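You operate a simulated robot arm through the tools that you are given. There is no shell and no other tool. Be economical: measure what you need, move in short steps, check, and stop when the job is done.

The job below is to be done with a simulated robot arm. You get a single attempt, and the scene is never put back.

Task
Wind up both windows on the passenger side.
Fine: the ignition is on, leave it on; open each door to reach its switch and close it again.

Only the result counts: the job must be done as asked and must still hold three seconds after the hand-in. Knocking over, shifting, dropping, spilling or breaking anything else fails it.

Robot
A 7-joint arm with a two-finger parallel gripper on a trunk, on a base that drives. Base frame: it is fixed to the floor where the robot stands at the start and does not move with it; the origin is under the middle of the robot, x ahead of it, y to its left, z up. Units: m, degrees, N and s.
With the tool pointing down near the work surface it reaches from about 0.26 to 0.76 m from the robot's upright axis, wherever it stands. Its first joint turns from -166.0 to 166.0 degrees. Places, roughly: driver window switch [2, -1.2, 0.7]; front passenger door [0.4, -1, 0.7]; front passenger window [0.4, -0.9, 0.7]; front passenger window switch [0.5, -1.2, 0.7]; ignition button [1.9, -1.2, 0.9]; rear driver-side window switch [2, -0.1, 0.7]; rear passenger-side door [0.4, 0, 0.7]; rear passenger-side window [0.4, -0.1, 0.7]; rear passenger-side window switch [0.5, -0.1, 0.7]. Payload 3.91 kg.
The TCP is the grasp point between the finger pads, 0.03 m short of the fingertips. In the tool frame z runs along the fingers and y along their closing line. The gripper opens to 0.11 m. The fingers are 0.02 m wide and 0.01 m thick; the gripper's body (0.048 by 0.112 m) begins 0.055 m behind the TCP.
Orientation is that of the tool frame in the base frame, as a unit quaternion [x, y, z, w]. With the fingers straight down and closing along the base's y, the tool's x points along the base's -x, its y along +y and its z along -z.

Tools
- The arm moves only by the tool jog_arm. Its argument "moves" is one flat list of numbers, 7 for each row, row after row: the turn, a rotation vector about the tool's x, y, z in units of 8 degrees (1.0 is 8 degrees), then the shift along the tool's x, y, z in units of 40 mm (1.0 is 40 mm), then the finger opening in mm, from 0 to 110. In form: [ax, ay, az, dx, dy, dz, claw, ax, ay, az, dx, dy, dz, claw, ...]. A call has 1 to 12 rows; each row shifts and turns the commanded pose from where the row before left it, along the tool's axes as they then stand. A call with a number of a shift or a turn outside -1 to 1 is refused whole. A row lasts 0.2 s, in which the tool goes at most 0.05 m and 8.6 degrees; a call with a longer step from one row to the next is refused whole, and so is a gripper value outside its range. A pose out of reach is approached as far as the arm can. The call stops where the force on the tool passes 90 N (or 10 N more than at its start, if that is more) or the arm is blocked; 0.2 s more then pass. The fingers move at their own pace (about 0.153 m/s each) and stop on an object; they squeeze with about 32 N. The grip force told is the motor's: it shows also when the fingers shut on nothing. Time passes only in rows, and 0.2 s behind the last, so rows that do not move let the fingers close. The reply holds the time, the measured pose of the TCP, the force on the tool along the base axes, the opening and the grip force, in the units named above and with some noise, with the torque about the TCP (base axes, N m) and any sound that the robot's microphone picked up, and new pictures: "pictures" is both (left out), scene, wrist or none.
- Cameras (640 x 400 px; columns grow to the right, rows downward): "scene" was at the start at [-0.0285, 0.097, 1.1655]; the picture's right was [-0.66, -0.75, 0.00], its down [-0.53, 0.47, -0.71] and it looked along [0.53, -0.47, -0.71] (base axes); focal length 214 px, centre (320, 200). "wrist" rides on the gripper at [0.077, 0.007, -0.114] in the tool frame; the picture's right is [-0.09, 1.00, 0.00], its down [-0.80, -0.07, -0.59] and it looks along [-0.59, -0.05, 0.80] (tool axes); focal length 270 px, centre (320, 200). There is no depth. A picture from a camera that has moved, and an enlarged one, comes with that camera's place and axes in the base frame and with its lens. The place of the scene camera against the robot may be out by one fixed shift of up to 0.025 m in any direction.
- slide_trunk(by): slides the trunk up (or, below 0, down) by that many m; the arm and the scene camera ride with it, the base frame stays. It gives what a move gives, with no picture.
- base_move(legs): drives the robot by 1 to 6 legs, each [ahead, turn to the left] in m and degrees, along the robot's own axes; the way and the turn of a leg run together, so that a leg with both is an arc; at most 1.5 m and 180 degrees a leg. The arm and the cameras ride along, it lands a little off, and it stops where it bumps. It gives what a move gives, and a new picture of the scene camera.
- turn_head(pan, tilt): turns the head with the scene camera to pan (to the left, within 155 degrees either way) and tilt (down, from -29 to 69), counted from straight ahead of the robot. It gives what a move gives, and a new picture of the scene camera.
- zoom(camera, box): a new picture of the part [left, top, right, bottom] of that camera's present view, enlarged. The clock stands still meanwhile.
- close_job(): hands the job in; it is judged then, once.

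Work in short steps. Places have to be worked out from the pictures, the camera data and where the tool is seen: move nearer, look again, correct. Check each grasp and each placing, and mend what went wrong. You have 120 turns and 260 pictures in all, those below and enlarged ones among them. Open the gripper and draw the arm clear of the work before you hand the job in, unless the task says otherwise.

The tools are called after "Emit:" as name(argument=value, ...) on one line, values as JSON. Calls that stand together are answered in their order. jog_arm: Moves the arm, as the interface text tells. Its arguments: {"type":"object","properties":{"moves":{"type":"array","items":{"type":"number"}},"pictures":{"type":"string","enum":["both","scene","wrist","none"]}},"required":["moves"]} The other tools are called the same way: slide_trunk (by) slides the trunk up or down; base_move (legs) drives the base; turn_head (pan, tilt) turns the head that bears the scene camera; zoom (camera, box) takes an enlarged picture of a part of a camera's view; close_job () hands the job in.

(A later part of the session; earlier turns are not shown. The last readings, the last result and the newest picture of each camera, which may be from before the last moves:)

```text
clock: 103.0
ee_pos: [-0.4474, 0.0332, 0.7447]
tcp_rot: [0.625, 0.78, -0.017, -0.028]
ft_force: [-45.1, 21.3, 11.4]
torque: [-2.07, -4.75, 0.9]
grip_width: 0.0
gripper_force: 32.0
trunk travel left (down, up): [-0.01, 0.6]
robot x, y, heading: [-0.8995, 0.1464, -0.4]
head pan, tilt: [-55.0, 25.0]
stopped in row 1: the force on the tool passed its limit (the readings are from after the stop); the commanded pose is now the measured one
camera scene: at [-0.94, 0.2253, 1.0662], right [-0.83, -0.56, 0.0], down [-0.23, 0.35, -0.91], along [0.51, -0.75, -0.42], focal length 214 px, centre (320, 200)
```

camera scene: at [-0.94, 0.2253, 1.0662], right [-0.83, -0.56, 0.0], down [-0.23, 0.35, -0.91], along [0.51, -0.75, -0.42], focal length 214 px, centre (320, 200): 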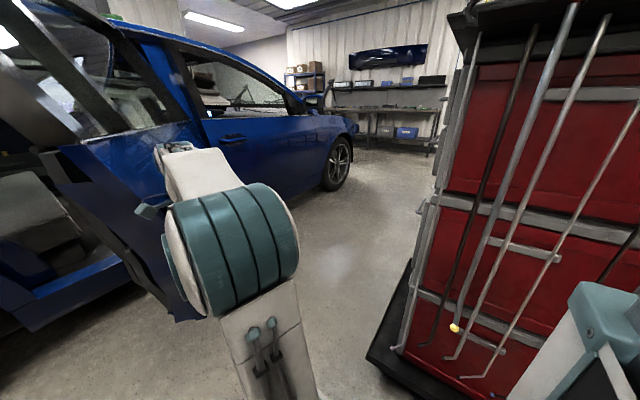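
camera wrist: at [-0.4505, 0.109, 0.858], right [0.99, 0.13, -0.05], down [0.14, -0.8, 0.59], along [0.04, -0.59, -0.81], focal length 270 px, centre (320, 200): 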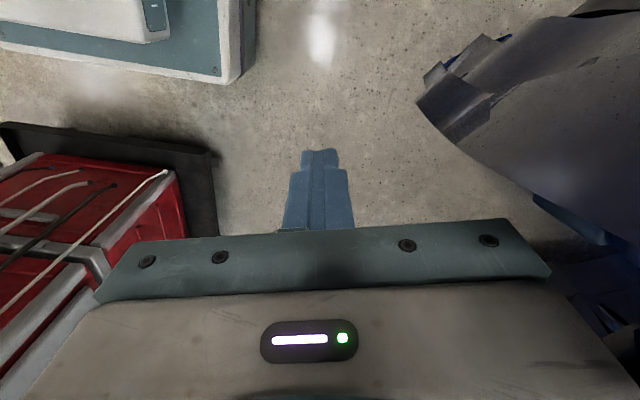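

The reaction shows I'm pressing against the handle's end rather than the door skin. I'll back off 12 cm and turn the tool horizontal to push with the closed fingertips.

Emit:
base_move(legs=[[-0.12, 0]])

Emit:
jog_arm(moves=[-0.94, 0, 0, 0, 0, 0, 0, -0.94, 0, 0, 0, 0, 0, 0, -0.94, 0, 0, 0, 0, 0, 0, -0.94, 0, 0, 0, 0, 0, 0, -0.94, 0, 0, 0, 0, 0, 0, -0.94, 0, 0, 0, 0, 0, 0, -0.94, 0, 0, 0, 0, 0, 0, -0.94, 0, 0, 0, 0, 0, 0, -0.94, 0, 0, 0, 0, 0, 0, -0.94, 0, 0, 0, 0, 0, 0, -0.94, 0, 0, 0, 0, 0, 0], pictures="both")

```text
clock: 104.2
ee_pos: [-0.5642, 0.0315, 0.7409]
tcp_rot: [0.626, 0.779, -0.019, -0.029]
ft_force: [0.9, 0.3, -0.9]
torque: [0.03, 0.02, -0.02]
grip_width: 0.0
gripper_force: 31.9
trunk travel left (down, up): [-0.01, 0.6]
robot x, y, heading: [-1.0224, 0.1559, -0.8]
head pan, tilt: [-55.0, 25.0]
camera scene: at [-1.0563, 0.225, 1.0662], right [-0.83, -0.56, 0.0], down [-0.24, 0.35, -0.91], along [0.51, -0.75, -0.42], focal length 214 px, centre (320, 200)
```

scene: 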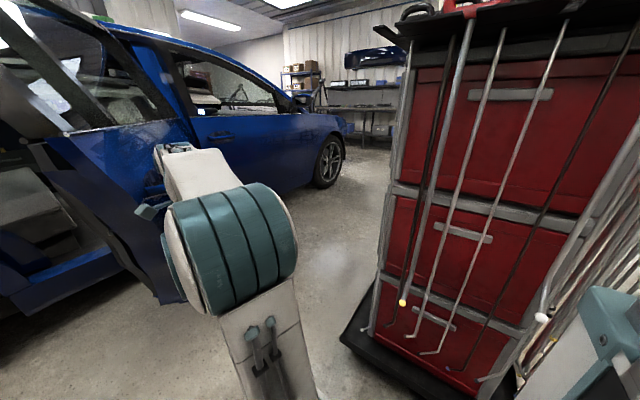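

```text
clock: 106.6
ee_pos: [-0.5618, 0.032, 0.7385]
tcp_rot: [0.489, 0.597, 0.501, 0.391]
ft_force: [0.2, -0.4, -0.7]
torque: [0.0, -0.02, -0.01]
grip_width: 0.0
gripper_force: 32.1
trunk travel left (down, up): [-0.01, 0.6]
robot x, y, heading: [-1.0193, 0.1555, -0.7]
head pan, tilt: [-55.0, 25.0]
camera scene: at [-1.0533, 0.2248, 1.066], right [-0.83, -0.56, 0.0], down [-0.24, 0.35, -0.91], along [0.51, -0.75, -0.42], focal length 214 px, centre (320, 200)
camera wrist: at [-0.6865, 0.0835, 0.7685], right [0.21, -0.07, 0.98], down [-0.41, -0.91, 0.03], along [0.89, -0.41, -0.22], focal length 270 px, centre (320, 200)
```

scene: 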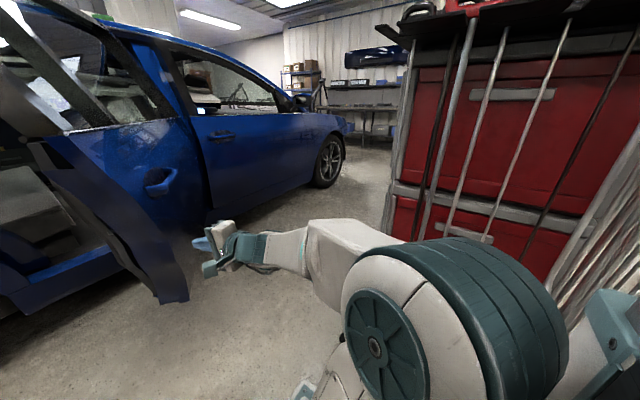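
wrist: 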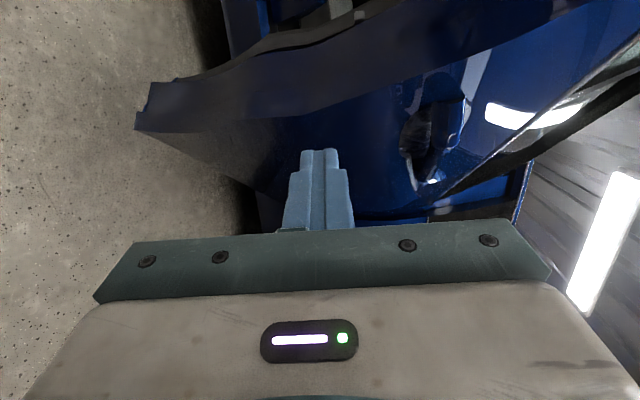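

The tool is horizontal and points at the door skin below the handle. I'll drive forward to push.

Emit:
base_move(legs=[[0.18, 0]])

Emit:
jog_arm(moves=[0, 0, 0, 0, 0, 0.6, 0, 0, 0, 0, 0, 0, 0.6, 0, 0, 0, 0, 0, 0, 0.6, 0], pictures="both")

```text
clock: 108.1
ee_pos: [-0.3864, 0.0273, 0.7389]
tcp_rot: [0.49, 0.597, 0.5, 0.391]
ft_force: [-0.2, -0.3, 0.3]
torque: [-0.02, 0.04, 0.0]
grip_width: 0.0001
gripper_force: 32.4
trunk travel left (down, up): [-0.01, 0.6]
robot x, y, heading: [-0.8427, 0.149, -0.9]
head pan, tilt: [-55.0, 25.0]
camera scene: at [-0.8768, 0.2222, 1.0664], right [-0.83, -0.56, 0.0], down [-0.24, 0.35, -0.91], along [0.51, -0.75, -0.42], focal length 214 px, centre (320, 200)
```

scene: 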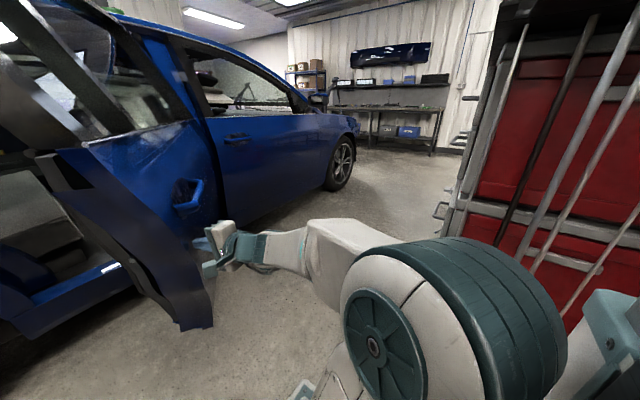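

```text
clock: 108.9
ee_pos: [-0.3166, 0.0461, 0.7247]
tcp_rot: [0.489, 0.597, 0.5, 0.392]
ft_force: [-0.5, -0.2, -0.4]
torque: [0.01, 0.03, 0.01]
grip_width: 0.0003
gripper_force: 31.9
trunk travel left (down, up): [-0.01, 0.6]
robot x, y, heading: [-0.8448, 0.1491, -0.7]
head pan, tilt: [-55.0, 25.0]
camera scene: at [-0.8792, 0.2226, 1.0662], right [-0.83, -0.56, 0.0], down [-0.24, 0.35, -0.91], along [0.51, -0.75, -0.42], focal length 214 px, centre (320, 200)
camera wrist: at [-0.4408, 0.0971, 0.7546], right [0.21, -0.07, 0.98], down [-0.41, -0.91, 0.03], along [0.89, -0.41, -0.22], focal length 270 px, centre (320, 200)
```

scene: 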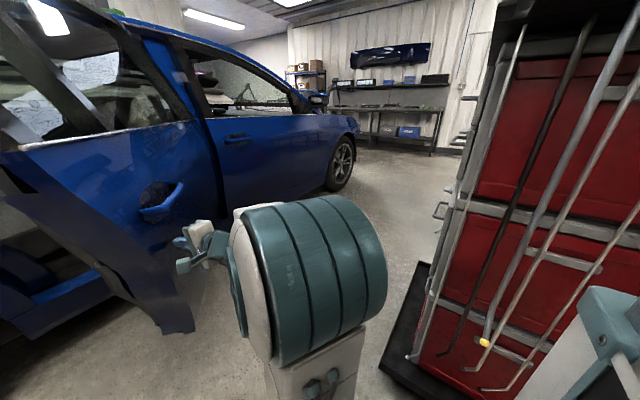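
wrist: 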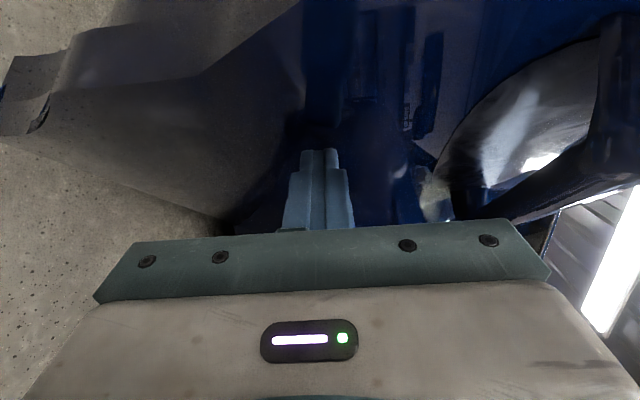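

The door appears to be swinging in. I'll keep driving forward.

Emit:
base_move(legs=[[0.2, 0]])

```text
clock: 110.5
ee_pos: [-0.123, 0.0403, 0.7246]
tcp_rot: [0.489, 0.597, 0.5, 0.393]
ft_force: [0.0, 0.9, -0.4]
torque: [0.03, -0.02, -0.04]
grip_width: 0.0
gripper_force: 32.0
trunk travel left (down, up): [-0.01, 0.6]
robot x, y, heading: [-0.6482, 0.1504, -1.0]
head pan, tilt: [-55.0, 25.0]
camera scene: at [-0.6839, 0.2197, 1.0662], right [-0.83, -0.56, 0.0], down [-0.24, 0.35, -0.91], along [0.51, -0.75, -0.42], focal length 214 px, centre (320, 200)
```

scene: 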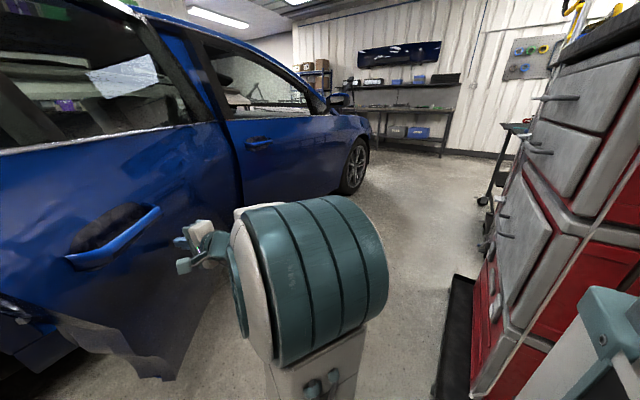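

Closing nicely. I'll drive 0.3 m more.

Emit:
base_move(legs=[[0.3, 0]])

```text
clock: 112.5
ee_pos: [0.178, 0.0386, 0.7259]
tcp_rot: [0.489, 0.596, 0.5, 0.393]
ft_force: [-0.3, 0.1, 0.5]
torque: [-0.02, 0.01, -0.02]
grip_width: 0.0002
gripper_force: 32.2
trunk travel left (down, up): [-0.01, 0.6]
robot x, y, heading: [-0.3447, 0.1412, -0.6]
head pan, tilt: [-55.0, 25.0]
camera scene: at [-0.3837, 0.2155, 1.0662], right [-0.83, -0.56, 0.0], down [-0.24, 0.35, -0.91], along [0.51, -0.75, -0.42], focal length 214 px, centre (320, 200)
```

scene: 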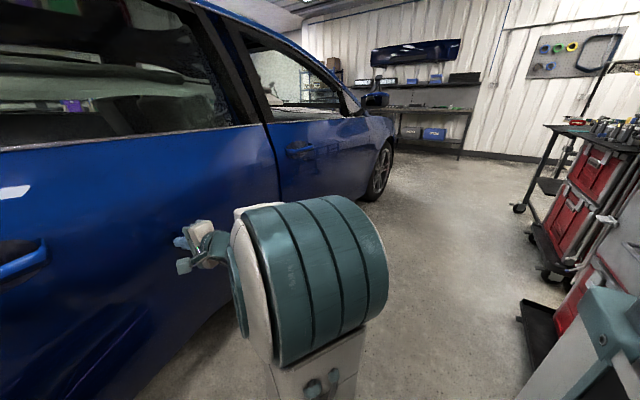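

Nearly closed. I'll push on with the arm until the door seats.

Emit:
jog_arm(moves=[0, 0, 0, 0, 0, 0.6, 0, 0, 0, 0, 0, 0, 0.6, 0, 0, 0, 0, 0, 0, 0.6, 0, 0, 0, 0, 0, 0, 0.6, 0, 0, 0, 0, 0, 0, 0.6, 0, 0, 0, 0, 0, 0, 0.6, 0], pictures="scene")

```text
clock: 113.9
ee_pos: [0.2924, 0.0598, 0.7068]
tcp_rot: [0.491, 0.594, 0.499, 0.396]
ft_force: [-62.6, 3.5, 17.0]
torque: [-0.04, -0.75, -0.06]
grip_width: 0.0
gripper_force: 31.9
trunk travel left (down, up): [-0.01, 0.6]
robot x, y, heading: [-0.3492, 0.146, -1.2]
head pan, tilt: [-55.0, 25.0]
stopped in row 6: the force on the tool passed its limit (the readings are from after the stop); the commanded pose is now the measured one
camera scene: at [-0.3905, 0.216, 1.0662], right [-0.83, -0.56, 0.0], down [-0.23, 0.35, -0.91], along [0.51, -0.75, -0.42], focal length 214 px, centre (320, 200)
```

scene: 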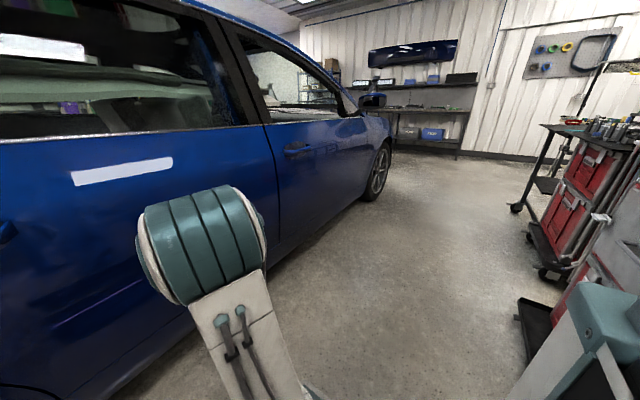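

The push met firm resistance. I'll back off and inspect the door's rear seam.

Emit:
jog_arm(moves=[0, 0, 0, 0, 0, -0.8, 0, 0, 0, 0, 0, 0, -0.8, 0], pictures="none")

Emit:
turn_head(pan=30, tilt=25)

Emit:
zoom(camera="scene", box=[240, 60, 480, 300])

```text
clock: 114.5
ee_pos: [0.2377, 0.0462, 0.7122]
tcp_rot: [0.494, 0.596, 0.497, 0.392]
ft_force: [-0.2, 0.4, -0.3]
torque: [-0.01, 0.02, 0.02]
grip_width: 0.0002
gripper_force: 32.0
trunk travel left (down, up): [-0.01, 0.6]
robot x, y, heading: [-0.35, 0.1461, -1.0]
head pan, tilt: [-55.0, 25.0]
```

```text
clock: 116.0
ee_pos: [0.238, 0.0472, 0.7129]
tcp_rot: [0.494, 0.596, 0.497, 0.392]
ft_force: [-0.3, 0.3, 0.6]
torque: [0.03, 0.01, 0.01]
grip_width: 0.0003
gripper_force: 31.9
trunk travel left (down, up): [-0.01, 0.6]
robot x, y, heading: [-0.347, 0.1446, -0.8]
head pan, tilt: [30.0, 25.0]
camera scene: at [-0.3549, 0.3366, 1.0662], right [0.48, -0.88, 0.0], down [-0.37, -0.2, -0.91], along [0.79, 0.44, -0.42], focal length 214 px, centre (320, 200)
```

scene: 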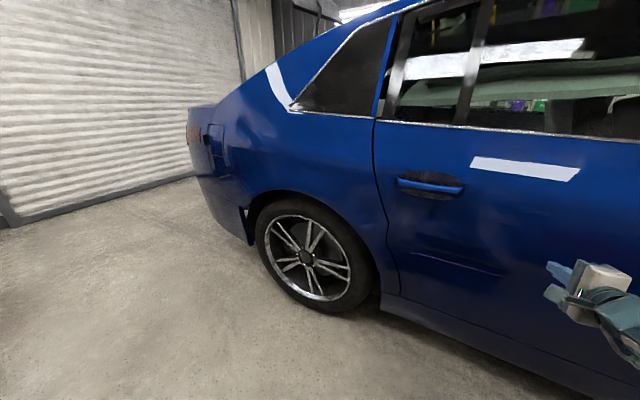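

```text
1.67 times, centred on (360, 180) of scene
camera zoom: at [-0.3549, 0.3366, 1.0662], right [0.48, -0.88, 0.0], down [-0.37, -0.2, -0.91], along [0.79, 0.44, -0.42], focal length 358 px, centre (253, 233)
```

zoom: 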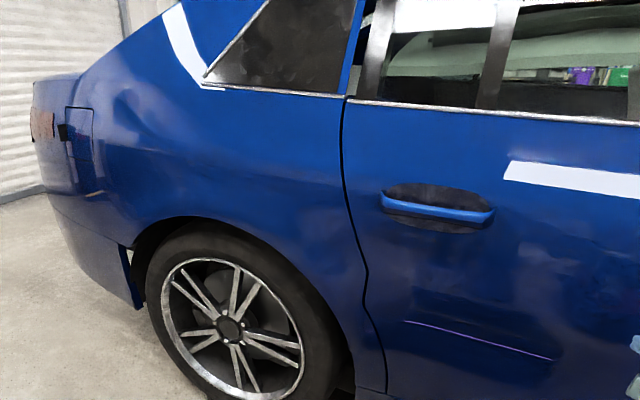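

The seam looks flush and the glass is up. I'll give one more firm push nearer the latch, below the handle, to be sure it's fully shut.

Emit:
jog_arm(moves=[0, 0, 0, 1, 0, 0, 0, 0, 0, 0, 1, 0, 0, 0, 0, 0, 0, 1, 0, 0, 0, 0, 0, 0, 1, 0, 0, 0, 0, 0, 0, 1, 0, 0, 0, 0, 0, 0, 0, 0, 0.7, 0, 0, 0, 0, 0, 0, 0.7, 0, 0, 0, 0, 0, 0, 0.6, 0, 0, 0, 0, 0, 0, 0.5, 0, 0, 0, 0, 0, 0, 0.4, 0, 0, 0, 0, 0, 0, 0.4, 0], pictures="scene")

```text
clock: 118.2
ee_pos: [0.291, 0.2673, 0.6959]
tcp_rot: [0.492, 0.598, 0.499, 0.39]
ft_force: [-62.1, -2.5, 23.2]
torque: [-0.02, -0.93, -0.23]
grip_width: 0.0
gripper_force: 32.1
trunk travel left (down, up): [-0.01, 0.6]
robot x, y, heading: [-0.3522, 0.1444, -0.7]
head pan, tilt: [30.0, 25.0]
stopped in row 10: the force on the tool passed its limit (the readings are from after the stop); the commanded pose is now the measured one
camera scene: at [-0.3645, 0.3365, 1.0668], right [0.49, -0.87, 0.0], down [-0.36, -0.21, -0.91], along [0.79, 0.44, -0.42], focal length 214 px, centre (320, 200)
```

scene: 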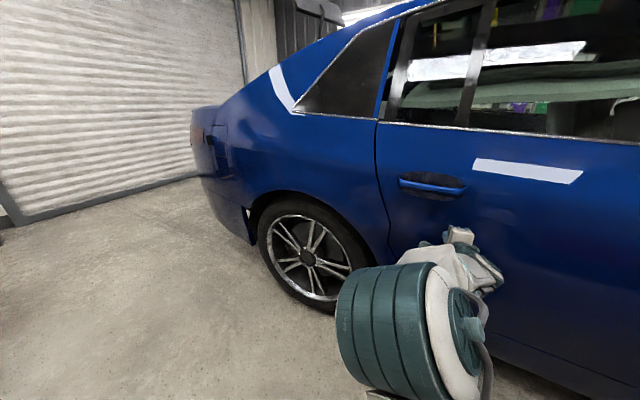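

Same depth at both push points, so the rear door is flush and shut. Next is the front door: I'll withdraw, turn the tool down again and raise the trunk.

Emit:
jog_arm(moves=[0, 0, 0, -0.3, 0, -0.9, 0, 0, 0, 0, -0.6, 0, -0.8, 0, 0, 0, 0, -0.6, 0, -0.8, 0, 0, 0, 0, -0.6, 0, -0.8, 0, 0, 0, 0, -0.6, 0, -0.8, 0, 0, 0, 0, -0.6, 0, -0.8, 0], pictures="none")

Emit:
slide_trunk(by=0.13)

Emit:
jog_arm(moves=[0.94, 0, 0, 0, 0, 0, 0, 0.94, 0, 0, 0, 0, 0, 0, 0.94, 0, 0, 0, 0, 0, 0, 0.94, 0, 0, 0, 0, 0, 0, 0.94, 0, 0, 0, 0, 0, 0, 0.94, 0, 0, 0, 0, 0, 0, 0.94, 0, 0, 0, 0, 0, 0, 0.94, 0, 0, 0, 0, 0, 0, 0.94, 0, 0, 0, 0, 0, 0, 0.94, 0, 0, 0, 0, 0, 0, 0.94, 0, 0, 0, 0, 0, 0, 0.7, 0, 0, 0, 0, 0, 0], pictures="scene")

```text
clock: 119.6
ee_pos: [0.1375, 0.0981, 0.7278]
tcp_rot: [0.494, 0.6, 0.495, 0.388]
ft_force: [-0.5, -0.3, -0.5]
torque: [-0.01, -0.01, 0.0]
grip_width: 0.0
gripper_force: 32.0
trunk travel left (down, up): [-0.01, 0.6]
robot x, y, heading: [-0.347, 0.1423, -0.7]
head pan, tilt: [30.0, 25.0]
```

```text
clock: 121.2
ee_pos: [0.1379, 0.0982, 0.8586]
tcp_rot: [0.494, 0.599, 0.496, 0.388]
ft_force: [0.4, -0.4, -0.1]
torque: [0.01, -0.02, 0.0]
grip_width: 0.0001
gripper_force: 31.9
trunk travel left (down, up): [-0.14, 0.47]
robot x, y, heading: [-0.3474, 0.1431, -0.6]
head pan, tilt: [30.0, 25.0]
```

```text
clock: 123.8
ee_pos: [0.1378, 0.0969, 0.8575]
tcp_rot: [0.626, 0.775, -0.063, -0.067]
ft_force: [-0.3, 1.3, 0.4]
torque: [0.01, -0.04, -0.02]
grip_width: 0.0
gripper_force: 32.2
trunk travel left (down, up): [-0.14, 0.47]
robot x, y, heading: [-0.3476, 0.1428, -0.9]
head pan, tilt: [30.0, 25.0]
camera scene: at [-0.3571, 0.3367, 1.1962], right [0.49, -0.87, 0.0], down [-0.37, -0.21, -0.91], along [0.79, 0.44, -0.42], focal length 214 px, centre (320, 200)
```

scene: 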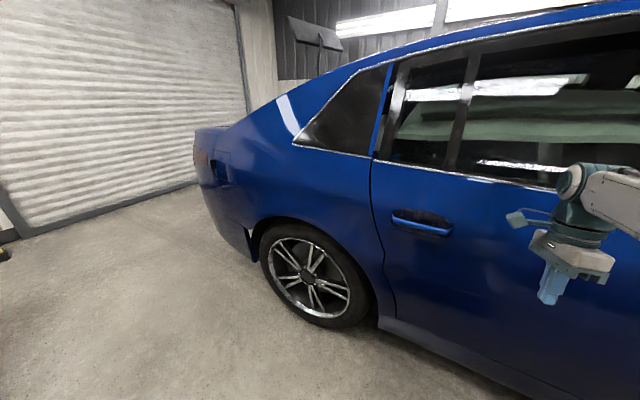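

The rear door is shut with its glass up. I'll fix the small tool tilt and drive to the front door's handle station.

Emit:
jog_arm(moves=[-0.66, 0, 0, 0, 0, 0, 0, -0.66, 0, 0, 0, 0, 0, 0], pictures="none")

Emit:
base_move(legs=[[-0.1, 0], [0, -62], [0.46, 0], [0, 25]])

Emit:
turn_head(pan=0, tilt=40)

```text
clock: 124.4
ee_pos: [0.1391, 0.0974, 0.8585]
tcp_rot: [0.629, 0.778, 0.009, -0.006]
ft_force: [-0.1, 0.4, -0.1]
torque: [0.0, 0.0, -0.04]
grip_width: 0.0001
gripper_force: 32.1
trunk travel left (down, up): [-0.14, 0.47]
robot x, y, heading: [-0.3521, 0.1429, -0.8]
head pan, tilt: [30.0, 25.0]
```

```text
clock: 131.9
ee_pos: [0.1528, -0.5888, 0.8577]
tcp_rot: [0.833, 0.553, 0.012, -0.005]
ft_force: [0.0, 0.7, -0.7]
torque: [-0.01, 0.0, 0.02]
grip_width: 0.0002
gripper_force: 31.4
trunk travel left (down, up): [-0.14, 0.47]
robot x, y, heading: [-0.2226, -0.271, -35.7]
head pan, tilt: [30.0, 25.0]
camera scene: at [-0.1165, -0.116, 1.1962], right [-0.1, -0.99, 0.0], down [-0.42, 0.04, -0.91], along [0.9, -0.09, -0.42], focal length 214 px, centre (320, 200)
```

scene: 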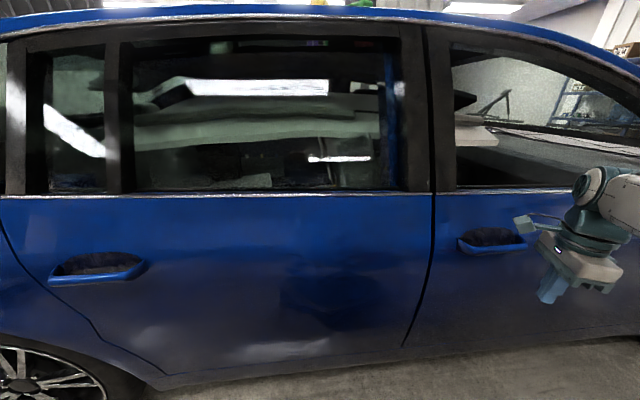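

```text
clock: 132.9
ee_pos: [0.1541, -0.5879, 0.8578]
tcp_rot: [0.833, 0.553, 0.011, -0.004]
ft_force: [0.4, 0.0, 1.0]
torque: [0.02, 0.03, 0.03]
grip_width: 0.0
gripper_force: 31.6
trunk travel left (down, up): [-0.14, 0.47]
robot x, y, heading: [-0.2196, -0.2721, -35.7]
head pan, tilt: [0.0, 40.0]
camera scene: at [-0.1392, -0.1564, 1.1729], right [-0.58, -0.81, 0.0], down [-0.52, 0.38, -0.77], along [0.62, -0.45, -0.64], focal length 214 px, centre (320, 200)
```

scene: 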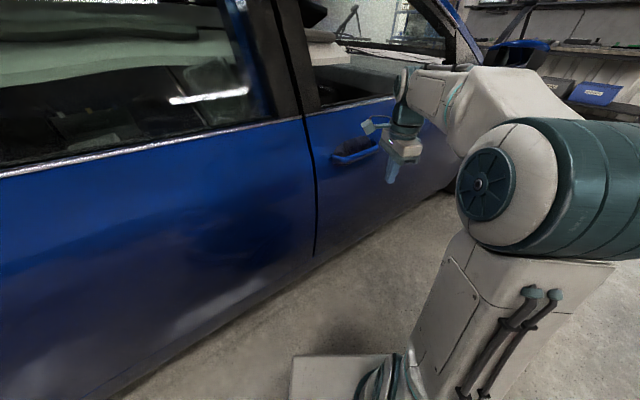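

The rear window and door look perfect from here. The front handle bar works out at about (0.30,-0.617,0.84); I'll align the tool above it.

Emit:
jog_arm(moves=[0, 0, -0.95, 0, 0, -0.5, 0, 0, 0, -0.95, 0, 0, -0.5, 0, 0, 0, -0.95, 0, 0, -0.5, 50, 0, 0, 0, -0.27, 0.95, 0, 50, 0, 0, 0, -0.27, 0.95, 0, 50, 0, 0, 0, -0.27, 0.95, 0, 50, 0, 0, 0, 0, 0.6, 0, 50], pictures="both")

```text
clock: 134.5
ee_pos: [0.2883, -0.6232, 0.9199]
tcp_rot: [0.708, 0.707, 0.012, -0.002]
ft_force: [-0.3, -0.2, 0.0]
torque: [0.02, -0.02, 0.03]
grip_width: 0.05
gripper_force: 0.2
trunk travel left (down, up): [-0.14, 0.47]
robot x, y, heading: [-0.2229, -0.2699, -35.9]
head pan, tilt: [0.0, 40.0]
camera scene: at [-0.1394, -0.1564, 1.1729], right [-0.58, -0.81, 0.0], down [-0.52, 0.38, -0.77], along [0.62, -0.45, -0.64], focal length 214 px, centre (320, 200)
camera wrist: at [0.2944, -0.5474, 1.0355], right [1.0, -0.09, 0.01], down [-0.08, -0.81, 0.58], along [-0.04, -0.58, -0.82], focal length 270 px, centre (320, 200)
```

scene: 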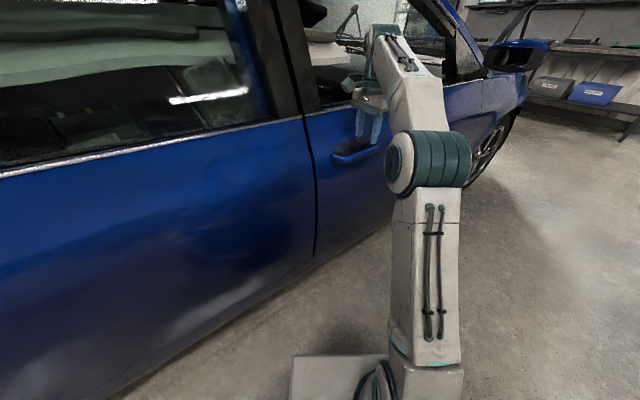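
wrist: 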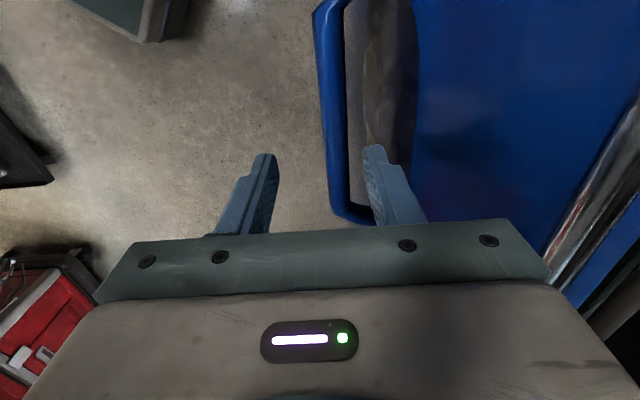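

I need about 17 mm more toward the door. I'll shift, then descend around the bar.

Emit:
jog_arm(moves=[0, 0, 0, 0, 0.42, 0, 50, 0, 0, 0, 0, 0, 0.7, 50, 0, 0, 0, 0, 0, 0.75, 50], pictures="wrist")

```text
clock: 135.3
ee_pos: [0.3072, -0.6206, 0.8653]
tcp_rot: [0.709, 0.705, 0.013, 0.001]
ft_force: [-8.8, 1.0, 14.9]
torque: [0.15, -0.23, 0.12]
grip_width: 0.0457
gripper_force: 0.0
trunk travel left (down, up): [-0.14, 0.47]
robot x, y, heading: [-0.221, -0.27, -35.9]
head pan, tilt: [0.0, 40.0]
camera wrist: at [0.3129, -0.5456, 0.9812], right [1.0, -0.09, 0.02], down [-0.08, -0.81, 0.58], along [-0.04, -0.58, -0.81], focal length 270 px, centre (320, 200)
```

wrist: 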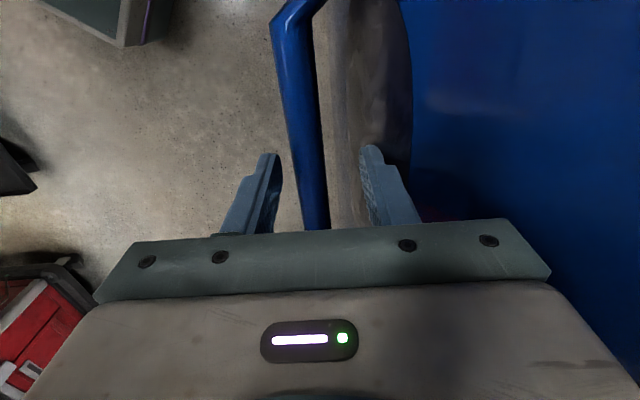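

The inner finger grazes the recess edge. I'll shift 9 mm outward, go down 2.5 cm and close.

Emit:
jog_arm(moves=[0, 0, 0, 0, -0.22, -0.1, 50, 0, 0, 0, 0, 0, 0.35, 50, 0, 0, 0, 0, 0, 0.35, 50, 0, 0, 0, 0, 0, 0, 0, 0, 0, 0, 0, 0, 0, 0, 0, 0, 0, 0, 0, 0, 0], pictures="wrist")

```text
clock: 136.7
ee_pos: [0.2976, -0.6204, 0.8373]
tcp_rot: [0.708, 0.706, 0.012, -0.003]
ft_force: [-18.5, 7.2, -10.9]
torque: [0.24, 0.06, 0.39]
grip_width: 0.0203
gripper_force: 44.8
trunk travel left (down, up): [-0.14, 0.47]
robot x, y, heading: [-0.2199, -0.2722, -36.0]
head pan, tilt: [0.0, 40.0]
camera wrist: at [0.3042, -0.5452, 0.953], right [1.0, -0.09, 0.01], down [-0.08, -0.81, 0.58], along [-0.04, -0.57, -0.82], focal length 270 px, centre (320, 200)
```

wrist: 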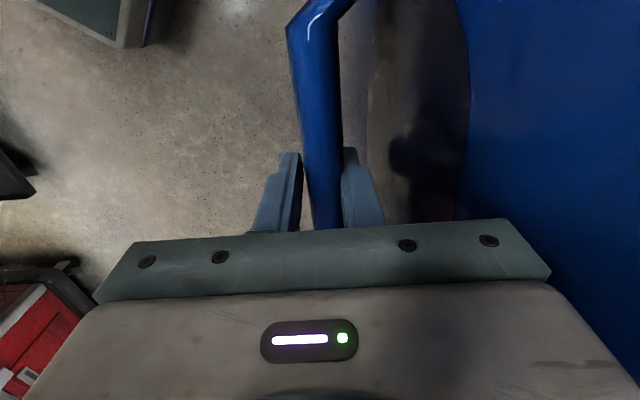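

Gripped at 20 mm. I'll pull to unlatch and start the arc.

Emit:
jog_arm(moves=[0, 0, 0, 0, -0.4, 0, 0, 0, 0, -0.1, 0, -0.5, 0, 0, 0, 0, -0.3, -0.1, -0.7, 0, 0, 0, 0, -0.3, -0.1, -0.9, 0, 0, 0, 0, -0.3, -0.08, -1, 0, 0, 0, 0, -0.3, -0.08, -1, 0, 0], pictures="scene")

```text
clock: 138.1
ee_pos: [0.1183, -0.6493, 0.8363]
tcp_rot: [0.641, 0.768, 0.011, 0.004]
ft_force: [2.2, -8.1, 34.1]
torque: [0.0, -0.05, 1.01]
grip_width: 0.0203
gripper_force: 44.9
trunk travel left (down, up): [-0.14, 0.47]
robot x, y, heading: [-0.2228, -0.2714, -35.9]
head pan, tilt: [0.0, 40.0]
camera scene: at [-0.14, -0.1557, 1.1734], right [-0.59, -0.81, 0.0], down [-0.52, 0.38, -0.77], along [0.62, -0.45, -0.64], focal length 214 px, centre (320, 200)
```

scene: 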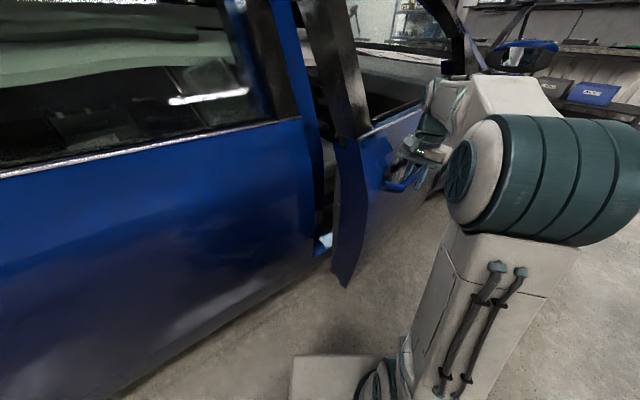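

The front door is opening. I'll continue along the arc.

Emit:
jog_arm(moves=[0, 0, -0.3, -0.12, -1, -0.1, 0, 0, 0, -0.3, -0.08, -1, 0, 0, 0, 0, -0.3, -0.08, -1, 0, 0, 0, 0, -0.3, -0.08, -1, 0, 0, 0, 0, -0.3, -0.08, -1, 0, 0, 0, 0, -0.3, -0.08, -1, 0, 0], pictures="scene")

```text
clock: 139.5
ee_pos: [-0.1032, -0.7345, 0.8307]
tcp_rot: [0.538, 0.843, 0.012, 0.0]
ft_force: [16.6, -29.9, 8.2]
torque: [0.11, 0.07, 0.91]
grip_width: 0.0208
gripper_force: 45.1
trunk travel left (down, up): [-0.14, 0.47]
robot x, y, heading: [-0.2171, -0.2706, -35.7]
head pan, tilt: [0.0, 40.0]
camera scene: at [-0.1378, -0.1588, 1.1727], right [-0.58, -0.81, 0.0], down [-0.52, 0.38, -0.76], along [0.62, -0.45, -0.64], focal length 214 px, centre (320, 200)
```

scene: 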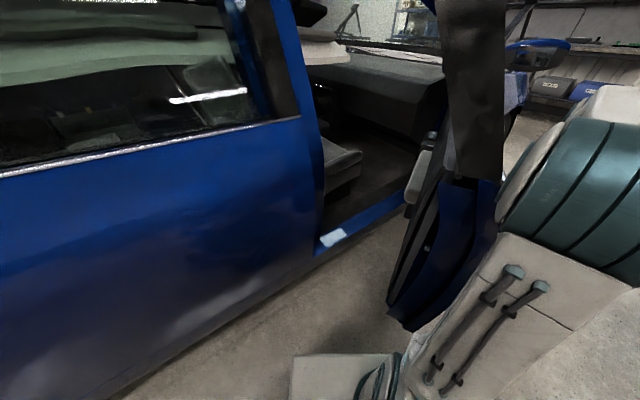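

Open 25°, with the hinge at about (0.355,-1.58). Four more steps, then release.

Emit:
jog_arm(moves=[0, 0, -0.3, -0.2, -1, 0, 0, 0, 0, -0.3, -0.08, -1, 0, 0, 0, 0, -0.3, -0.08, -1, 0, 0, 0, 0, -0.3, -0.08, -1, 0, 0, 0, 0, 0, 0, 0, 0, 50, 0, 0, 0, 0, 0, 0, 50, 0, 0, 0, 0, 0, -0.7, 50, 0, 0, 0, 0, 0, -0.9, 50, 0, 0, 0, 0, -0.6, -0.6, 50], pictures="both")

```text
clock: 140.5
ee_pos: [-0.2188, -0.8023, 0.8387]
tcp_rot: [0.471, 0.882, 0.02, 0.02]
ft_force: [15.9, 16.2, -19.2]
torque: [-0.97, -0.6, -0.89]
grip_width: 0.0204
gripper_force: 45.1
trunk travel left (down, up): [-0.14, 0.47]
robot x, y, heading: [-0.2212, -0.2687, -35.4]
head pan, tilt: [0.0, 40.0]
stopped in row 4: the force on the tool passed its limit (the readings are from after the stop); the commanded pose is now the measured one
camera scene: at [-0.1519, -0.1432, 1.1741], right [-0.58, -0.81, 0.0], down [-0.52, 0.37, -0.77], along [0.63, -0.45, -0.63], focal length 214 px, centre (320, 200)
camera wrist: at [-0.2609, -0.7355, 0.9504], right [0.88, 0.48, 0.05], down [0.35, -0.72, 0.6], along [0.33, -0.51, -0.8], focal length 270 px, centre (320, 200)
```

scene: 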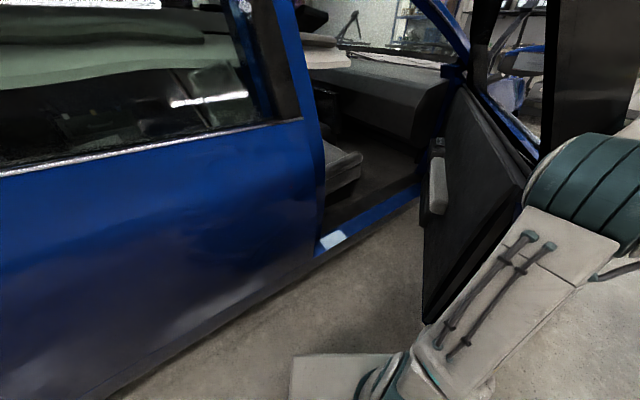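
wrist: 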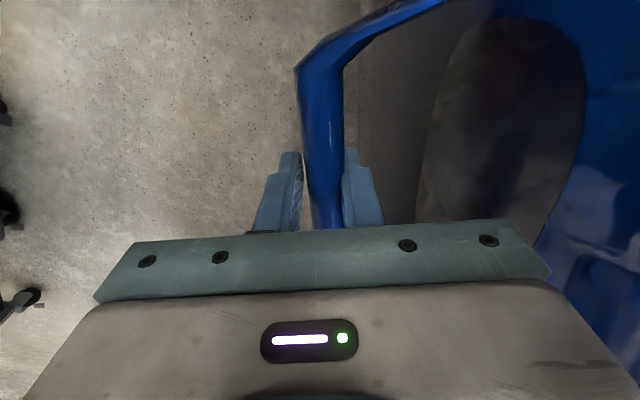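

Open about 34°, with the arm link now meeting the door edge. I'll release, lift and move outward.

Emit:
jog_arm(moves=[0, 0, 0, 0, 0, 0, 50, 0, 0, 0, 0, 0, 0, 50, 0, 0, 0, 0, 0, -0.7, 50, 0, 0, 0, 0, 0, -0.9, 50, 0, 0, 0, 0, -0.6, -0.6, 50, 0, 0, 0, 0.3, -0.9, 0, 50, 0, 0, 0, 0.6, -0.7, 0, 0], pictures="both")

```text
clock: 142.1
ee_pos: [-0.3113, -0.8317, 0.91]
tcp_rot: [0.468, 0.883, 0.022, 0.012]
ft_force: [0.8, 0.7, -0.2]
torque: [0.0, 0.01, -0.05]
grip_width: 0.0
gripper_force: 32.5
trunk travel left (down, up): [-0.14, 0.47]
robot x, y, heading: [-0.2222, -0.2691, -35.9]
head pan, tilt: [0.0, 40.0]
camera scene: at [-0.1404, -0.1556, 1.1729], right [-0.58, -0.81, 0.0], down [-0.52, 0.37, -0.77], along [0.62, -0.45, -0.64], focal length 214 px, centre (320, 200)
camera wrist: at [-0.3524, -0.767, 1.0249], right [0.87, 0.49, 0.05], down [0.37, -0.72, 0.59], along [0.32, -0.5, -0.81], focal length 270 px, centre (320, 200)
```

scene: 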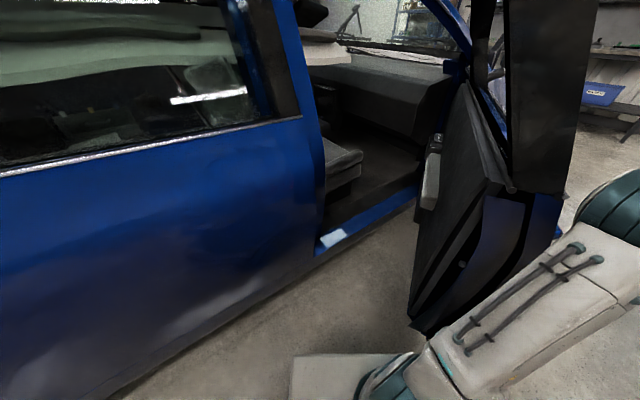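
wrist: 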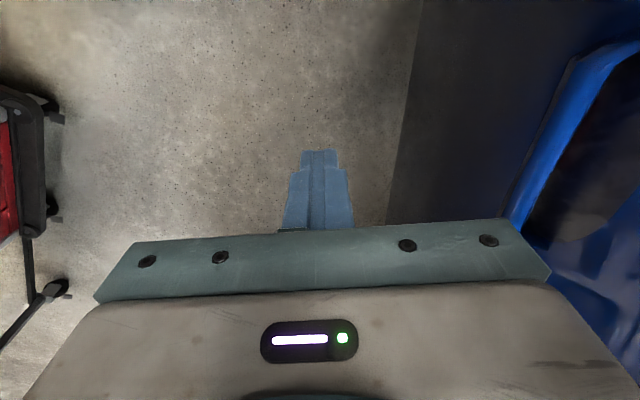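

Released cleanly. I'll back up 0.2 m and check the elbow against the cabinet.

Emit:
base_move(legs=[[-0.2, 0]])

Emit:
turn_head(pan=-50, tilt=35)

```text
clock: 143.7
ee_pos: [-0.4734, -0.7163, 0.9107]
tcp_rot: [0.47, 0.883, 0.022, 0.011]
ft_force: [0.2, 0.8, 0.2]
torque: [-0.02, -0.02, 0.01]
grip_width: 0.0001
gripper_force: 31.6
trunk travel left (down, up): [-0.14, 0.47]
robot x, y, heading: [-0.3802, -0.1563, -35.5]
head pan, tilt: [0.0, 40.0]
camera scene: at [-0.3019, -0.0403, 1.1729], right [-0.58, -0.81, 0.0], down [-0.52, 0.37, -0.77], along [0.62, -0.45, -0.64], focal length 214 px, centre (320, 200)
```

scene: 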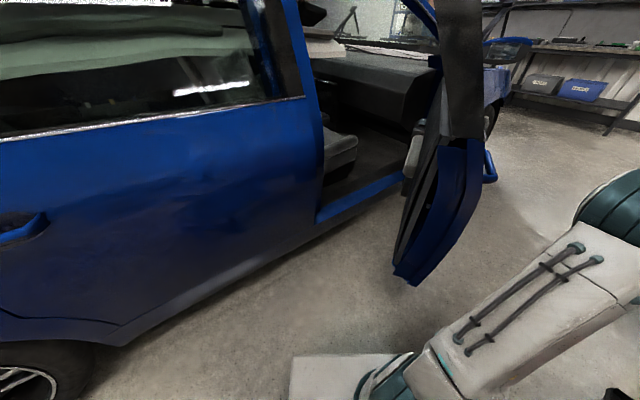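

```text
clock: 144.8
ee_pos: [-0.474, -0.7179, 0.9119]
tcp_rot: [0.47, 0.882, 0.023, 0.012]
ft_force: [-0.2, -0.1, 0.9]
torque: [-0.01, 0.01, 0.03]
grip_width: 0.0
gripper_force: 31.5
trunk travel left (down, up): [-0.14, 0.47]
robot x, y, heading: [-0.386, -0.153, -35.6]
head pan, tilt: [-50.0, 35.0]
camera scene: at [-0.3642, -0.0785, 1.1805], right [-1.0, -0.08, 0.0], down [-0.04, 0.57, -0.82], along [0.06, -0.82, -0.57], focal length 214 px, centre (320, 200)
```

scene: 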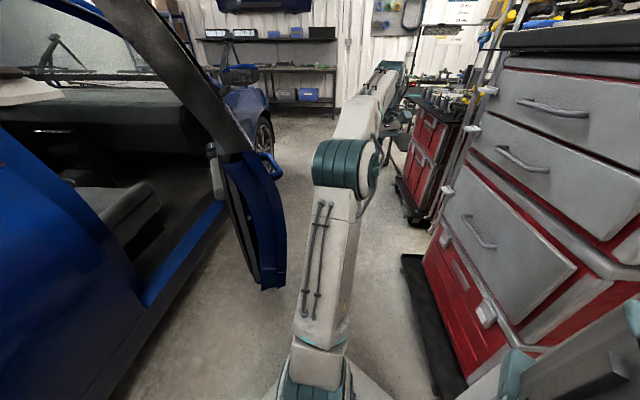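

Elbow clearance is fine. I'll bring the tool round the door edge: first toward +y, then toward the car.

Emit:
jog_arm(moves=[0, 0, 0, 0.68, 0.83, 0, 0, 0, 0, 0, 0.68, 0.83, 0, 0, 0, 0, 0, 0.68, 0.83, 0, 0, 0, 0, 0, 0.68, 0.83, 0, 0, 0, 0, 0, 0.68, 0.83, 0, 0, 0, 0, 0, 0.68, 0.83, 0, 0], pictures="scene")

Emit:
jog_arm(moves=[0, 0, 0, -0.59, 0.875, 0, 0, 0, 0, 0, -0.59, 0.875, 0, 0, 0, 0, 0, -0.59, 0.875, 0, 0, 0, 0, 0, -0.59, 0.875, 0, 0, 0, 0, 0, -0.59, 0.875, 0, 0, 0, 0, 0, -0.59, 0.875, 0, 0, 0, 0, 0, -0.59, 0.875, 0, 0, 0, 0, 0, -0.59, 0.875, 0, 0, 0, 0, 0, -0.59, 0.875, 0, 0], pictures="both")

```text
clock: 146.2
ee_pos: [-0.3987, -0.4706, 0.9246]
tcp_rot: [0.469, 0.883, 0.022, 0.012]
ft_force: [0.3, -0.8, -0.9]
torque: [0.01, 0.0, -0.06]
grip_width: 0.0
gripper_force: 31.9
trunk travel left (down, up): [-0.14, 0.47]
robot x, y, heading: [-0.3842, -0.1534, -35.6]
head pan, tilt: [-50.0, 35.0]
camera scene: at [-0.3642, -0.0789, 1.1805], right [-1.0, -0.08, 0.0], down [-0.04, 0.57, -0.82], along [0.06, -0.82, -0.57], focal length 214 px, centre (320, 200)
```

scene: 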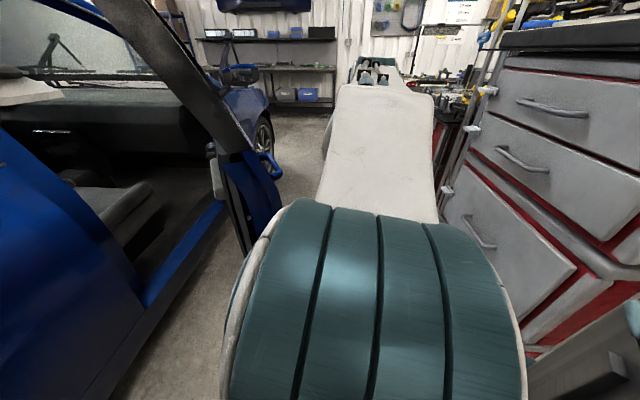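

```text
clock: 148.2
ee_pos: [-0.0207, -0.467, 0.9365]
tcp_rot: [0.469, 0.883, 0.022, 0.011]
ft_force: [-0.6, 0.3, 0.2]
torque: [-0.01, -0.04, -0.03]
grip_width: 0.0
gripper_force: 32.5
trunk travel left (down, up): [-0.14, 0.47]
robot x, y, heading: [-0.3817, -0.1557, -35.5]
head pan, tilt: [-50.0, 35.0]
camera scene: at [-0.3645, -0.0784, 1.1805], right [-1.0, -0.08, 0.0], down [-0.04, 0.57, -0.82], along [0.06, -0.82, -0.57], focal length 214 px, centre (320, 200)
camera wrist: at [-0.0615, -0.4014, 1.0511], right [0.87, 0.48, 0.05], down [0.36, -0.72, 0.59], along [0.32, -0.5, -0.81], focal length 270 px, centre (320, 200)
```

scene: 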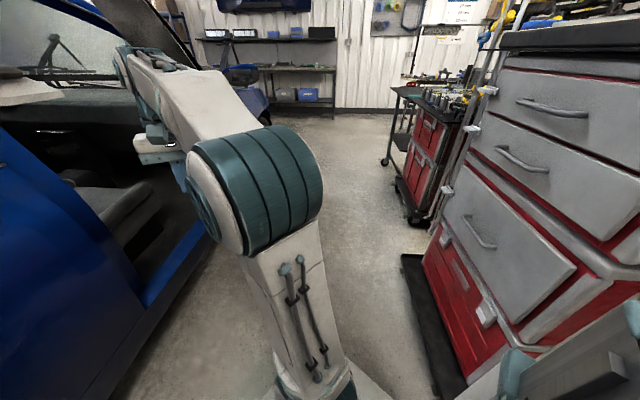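
wrist: 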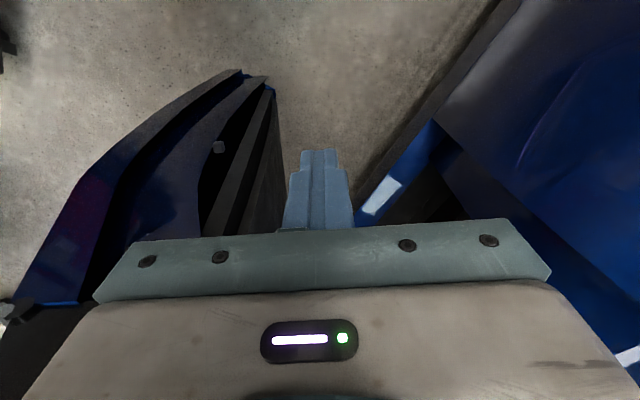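

The tool is inside the wedge. I'll drive ahead 0.15 m and push the door further open from inside.

Emit:
base_move(legs=[[0.16, 0]])

Emit:
jog_arm(moves=[0, 0, 0, -1, 0, 0, 0, 0, 0, 0, -1, -0.2, 0, 0, 0, 0, 0, -0.8, -0.5, 0, 0, 0, 0, 0, -0.6, -0.8, 0, 0, 0, 0, 0, 0, -1, 0, 0], pictures="both")

```text
clock: 149.2
ee_pos: [0.0089, -0.4655, 0.9387]
tcp_rot: [0.45, 0.893, 0.027, 0.01]
ft_force: [-0.6, 0.7, 0.9]
torque: [-0.01, 0.02, -0.02]
grip_width: 0.0
gripper_force: 31.8
trunk travel left (down, up): [-0.14, 0.47]
robot x, y, heading: [-0.3533, -0.1761, -34.0]
head pan, tilt: [-50.0, 35.0]
stopped in leg 1: the robot was blocked; the commanded pose is now the measured one
camera scene: at [-0.3025, -0.0342, 1.1794], right [-0.99, -0.1, 0.03], down [-0.08, 0.52, -0.85], along [0.07, -0.85, -0.53], focal length 214 px, centre (320, 200)
```

scene: 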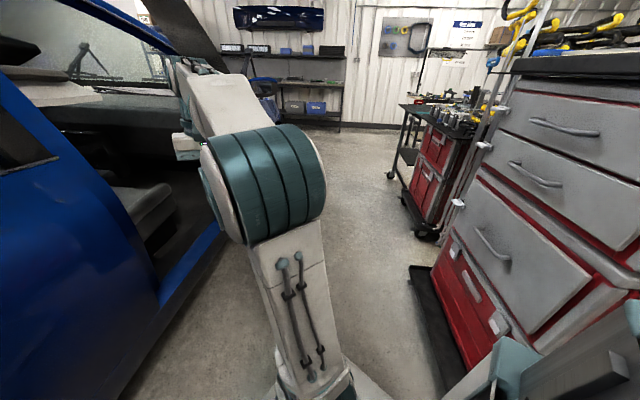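

```text
clock: 149.6
ee_pos: [0.0705, -0.4436, 0.9451]
tcp_rot: [0.405, 0.913, 0.042, 0.017]
ft_force: [0.0, 0.1, 0.9]
torque: [-0.05, -0.06, 0.01]
grip_width: 0.0
gripper_force: 32.1
trunk travel left (down, up): [-0.14, 0.47]
robot x, y, heading: [-0.3248, -0.186, -22.8]
head pan, tilt: [-50.0, 35.0]
stopped in row 2: the arm was blocked; the commanded pose is now the measured one
camera scene: at [-0.2804, 0.0938, 1.1746], right [-0.95, -0.29, 0.09], down [-0.2, 0.4, -0.89], along [0.23, -0.87, -0.44], focal length 214 px, centre (320, 200)
camera wrist: at [0.0173, -0.3874, 1.0595], right [0.79, 0.6, 0.09], down [0.45, -0.68, 0.58], along [0.41, -0.42, -0.81], focal length 270 px, centre (320, 200)
```

scene: 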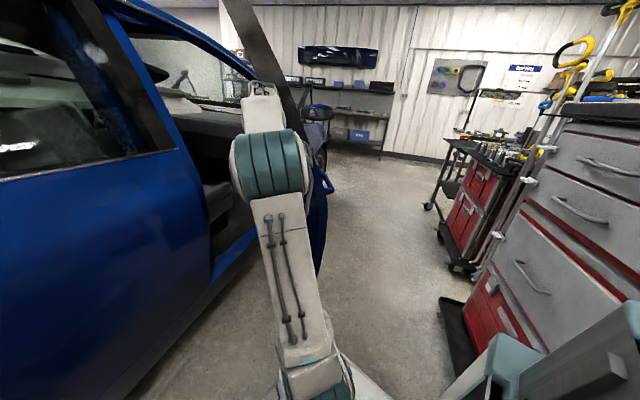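
wrist: 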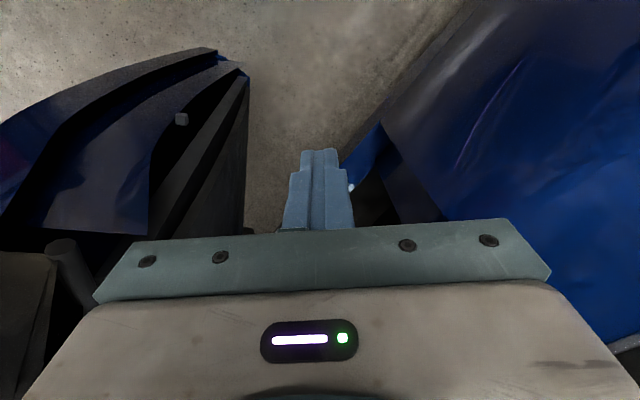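

The robot is leaning and yawed because the forearm is pressing against the door's window frame. I'll undo the motion by moving the tool back toward +y.

Emit:
jog_arm(moves=[0, 0, 0, 0.5, 0.3, 0, 0, 0, 0, 0, 0.7, 0.3, 0, 0], pictures="scene")

```text
clock: 149.9
ee_pos: [0.1758, -0.3714, 0.9807]
tcp_rot: [0.289, 0.951, 0.099, 0.048]
ft_force: [-0.5, 8.1, 5.3]
torque: [-0.75, 0.04, -0.05]
grip_width: 0.0
gripper_force: 31.8
trunk travel left (down, up): [-0.14, 0.47]
robot x, y, heading: [-0.2279, -0.2052, 1.2]
head pan, tilt: [-50.0, 35.0]
stopped in row 1: the arm was blocked; the commanded pose is now the measured one
camera scene: at [-0.2729, 0.1595, 1.1596], right [-0.75, -0.64, 0.15], down [-0.37, 0.22, -0.9], along [0.55, -0.73, -0.4], focal length 214 px, centre (320, 200)
```

scene: 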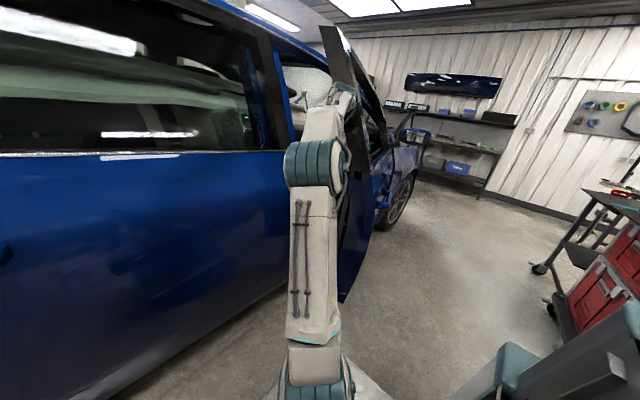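

The base is being pushed by contact. I'll hold still for a moment to see whether it settles.

Emit:
jog_arm(moves=[0, 0, 0, 0, 0, 0, 0], pictures="both")

```text
clock: 150.3
ee_pos: [0.2912, -0.3523, 0.9724]
tcp_rot: [0.19, 0.952, 0.231, 0.071]
ft_force: [-10.9, -5.2, 8.7]
torque: [0.02, -0.62, -0.32]
grip_width: 0.0
gripper_force: 32.4
trunk travel left (down, up): [-0.14, 0.47]
robot x, y, heading: [-0.0822, -0.1492, 40.2]
head pan, tilt: [-50.0, 35.0]
stopped in row 1: the arm was blocked; the commanded pose is now the measured one
camera scene: at [-0.3232, 0.0642, 1.1679], right [-0.18, -0.98, 0.12], down [-0.45, -0.02, -0.89], along [0.88, -0.21, -0.43], focal length 214 px, centre (320, 200)
camera wrist: at [0.1978, -0.363, 1.0728], right [0.41, 0.78, 0.47], down [0.58, -0.62, 0.53], along [0.71, 0.06, -0.71], focal length 270 px, centre (320, 200)
```

scene: 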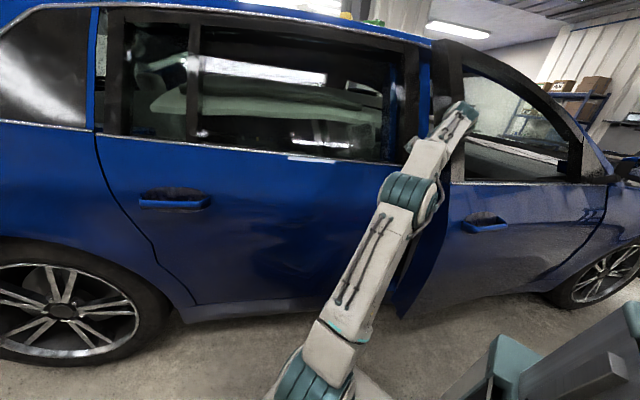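
wrist: 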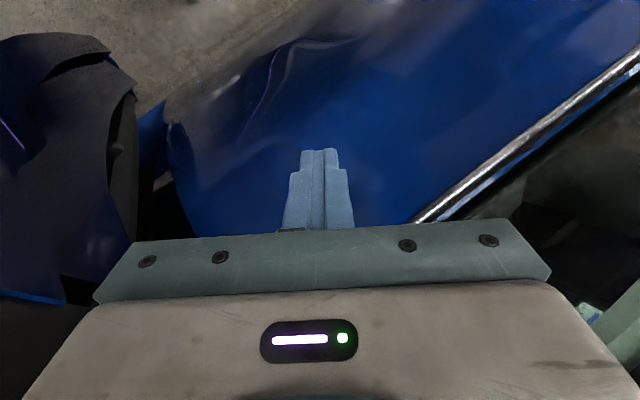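

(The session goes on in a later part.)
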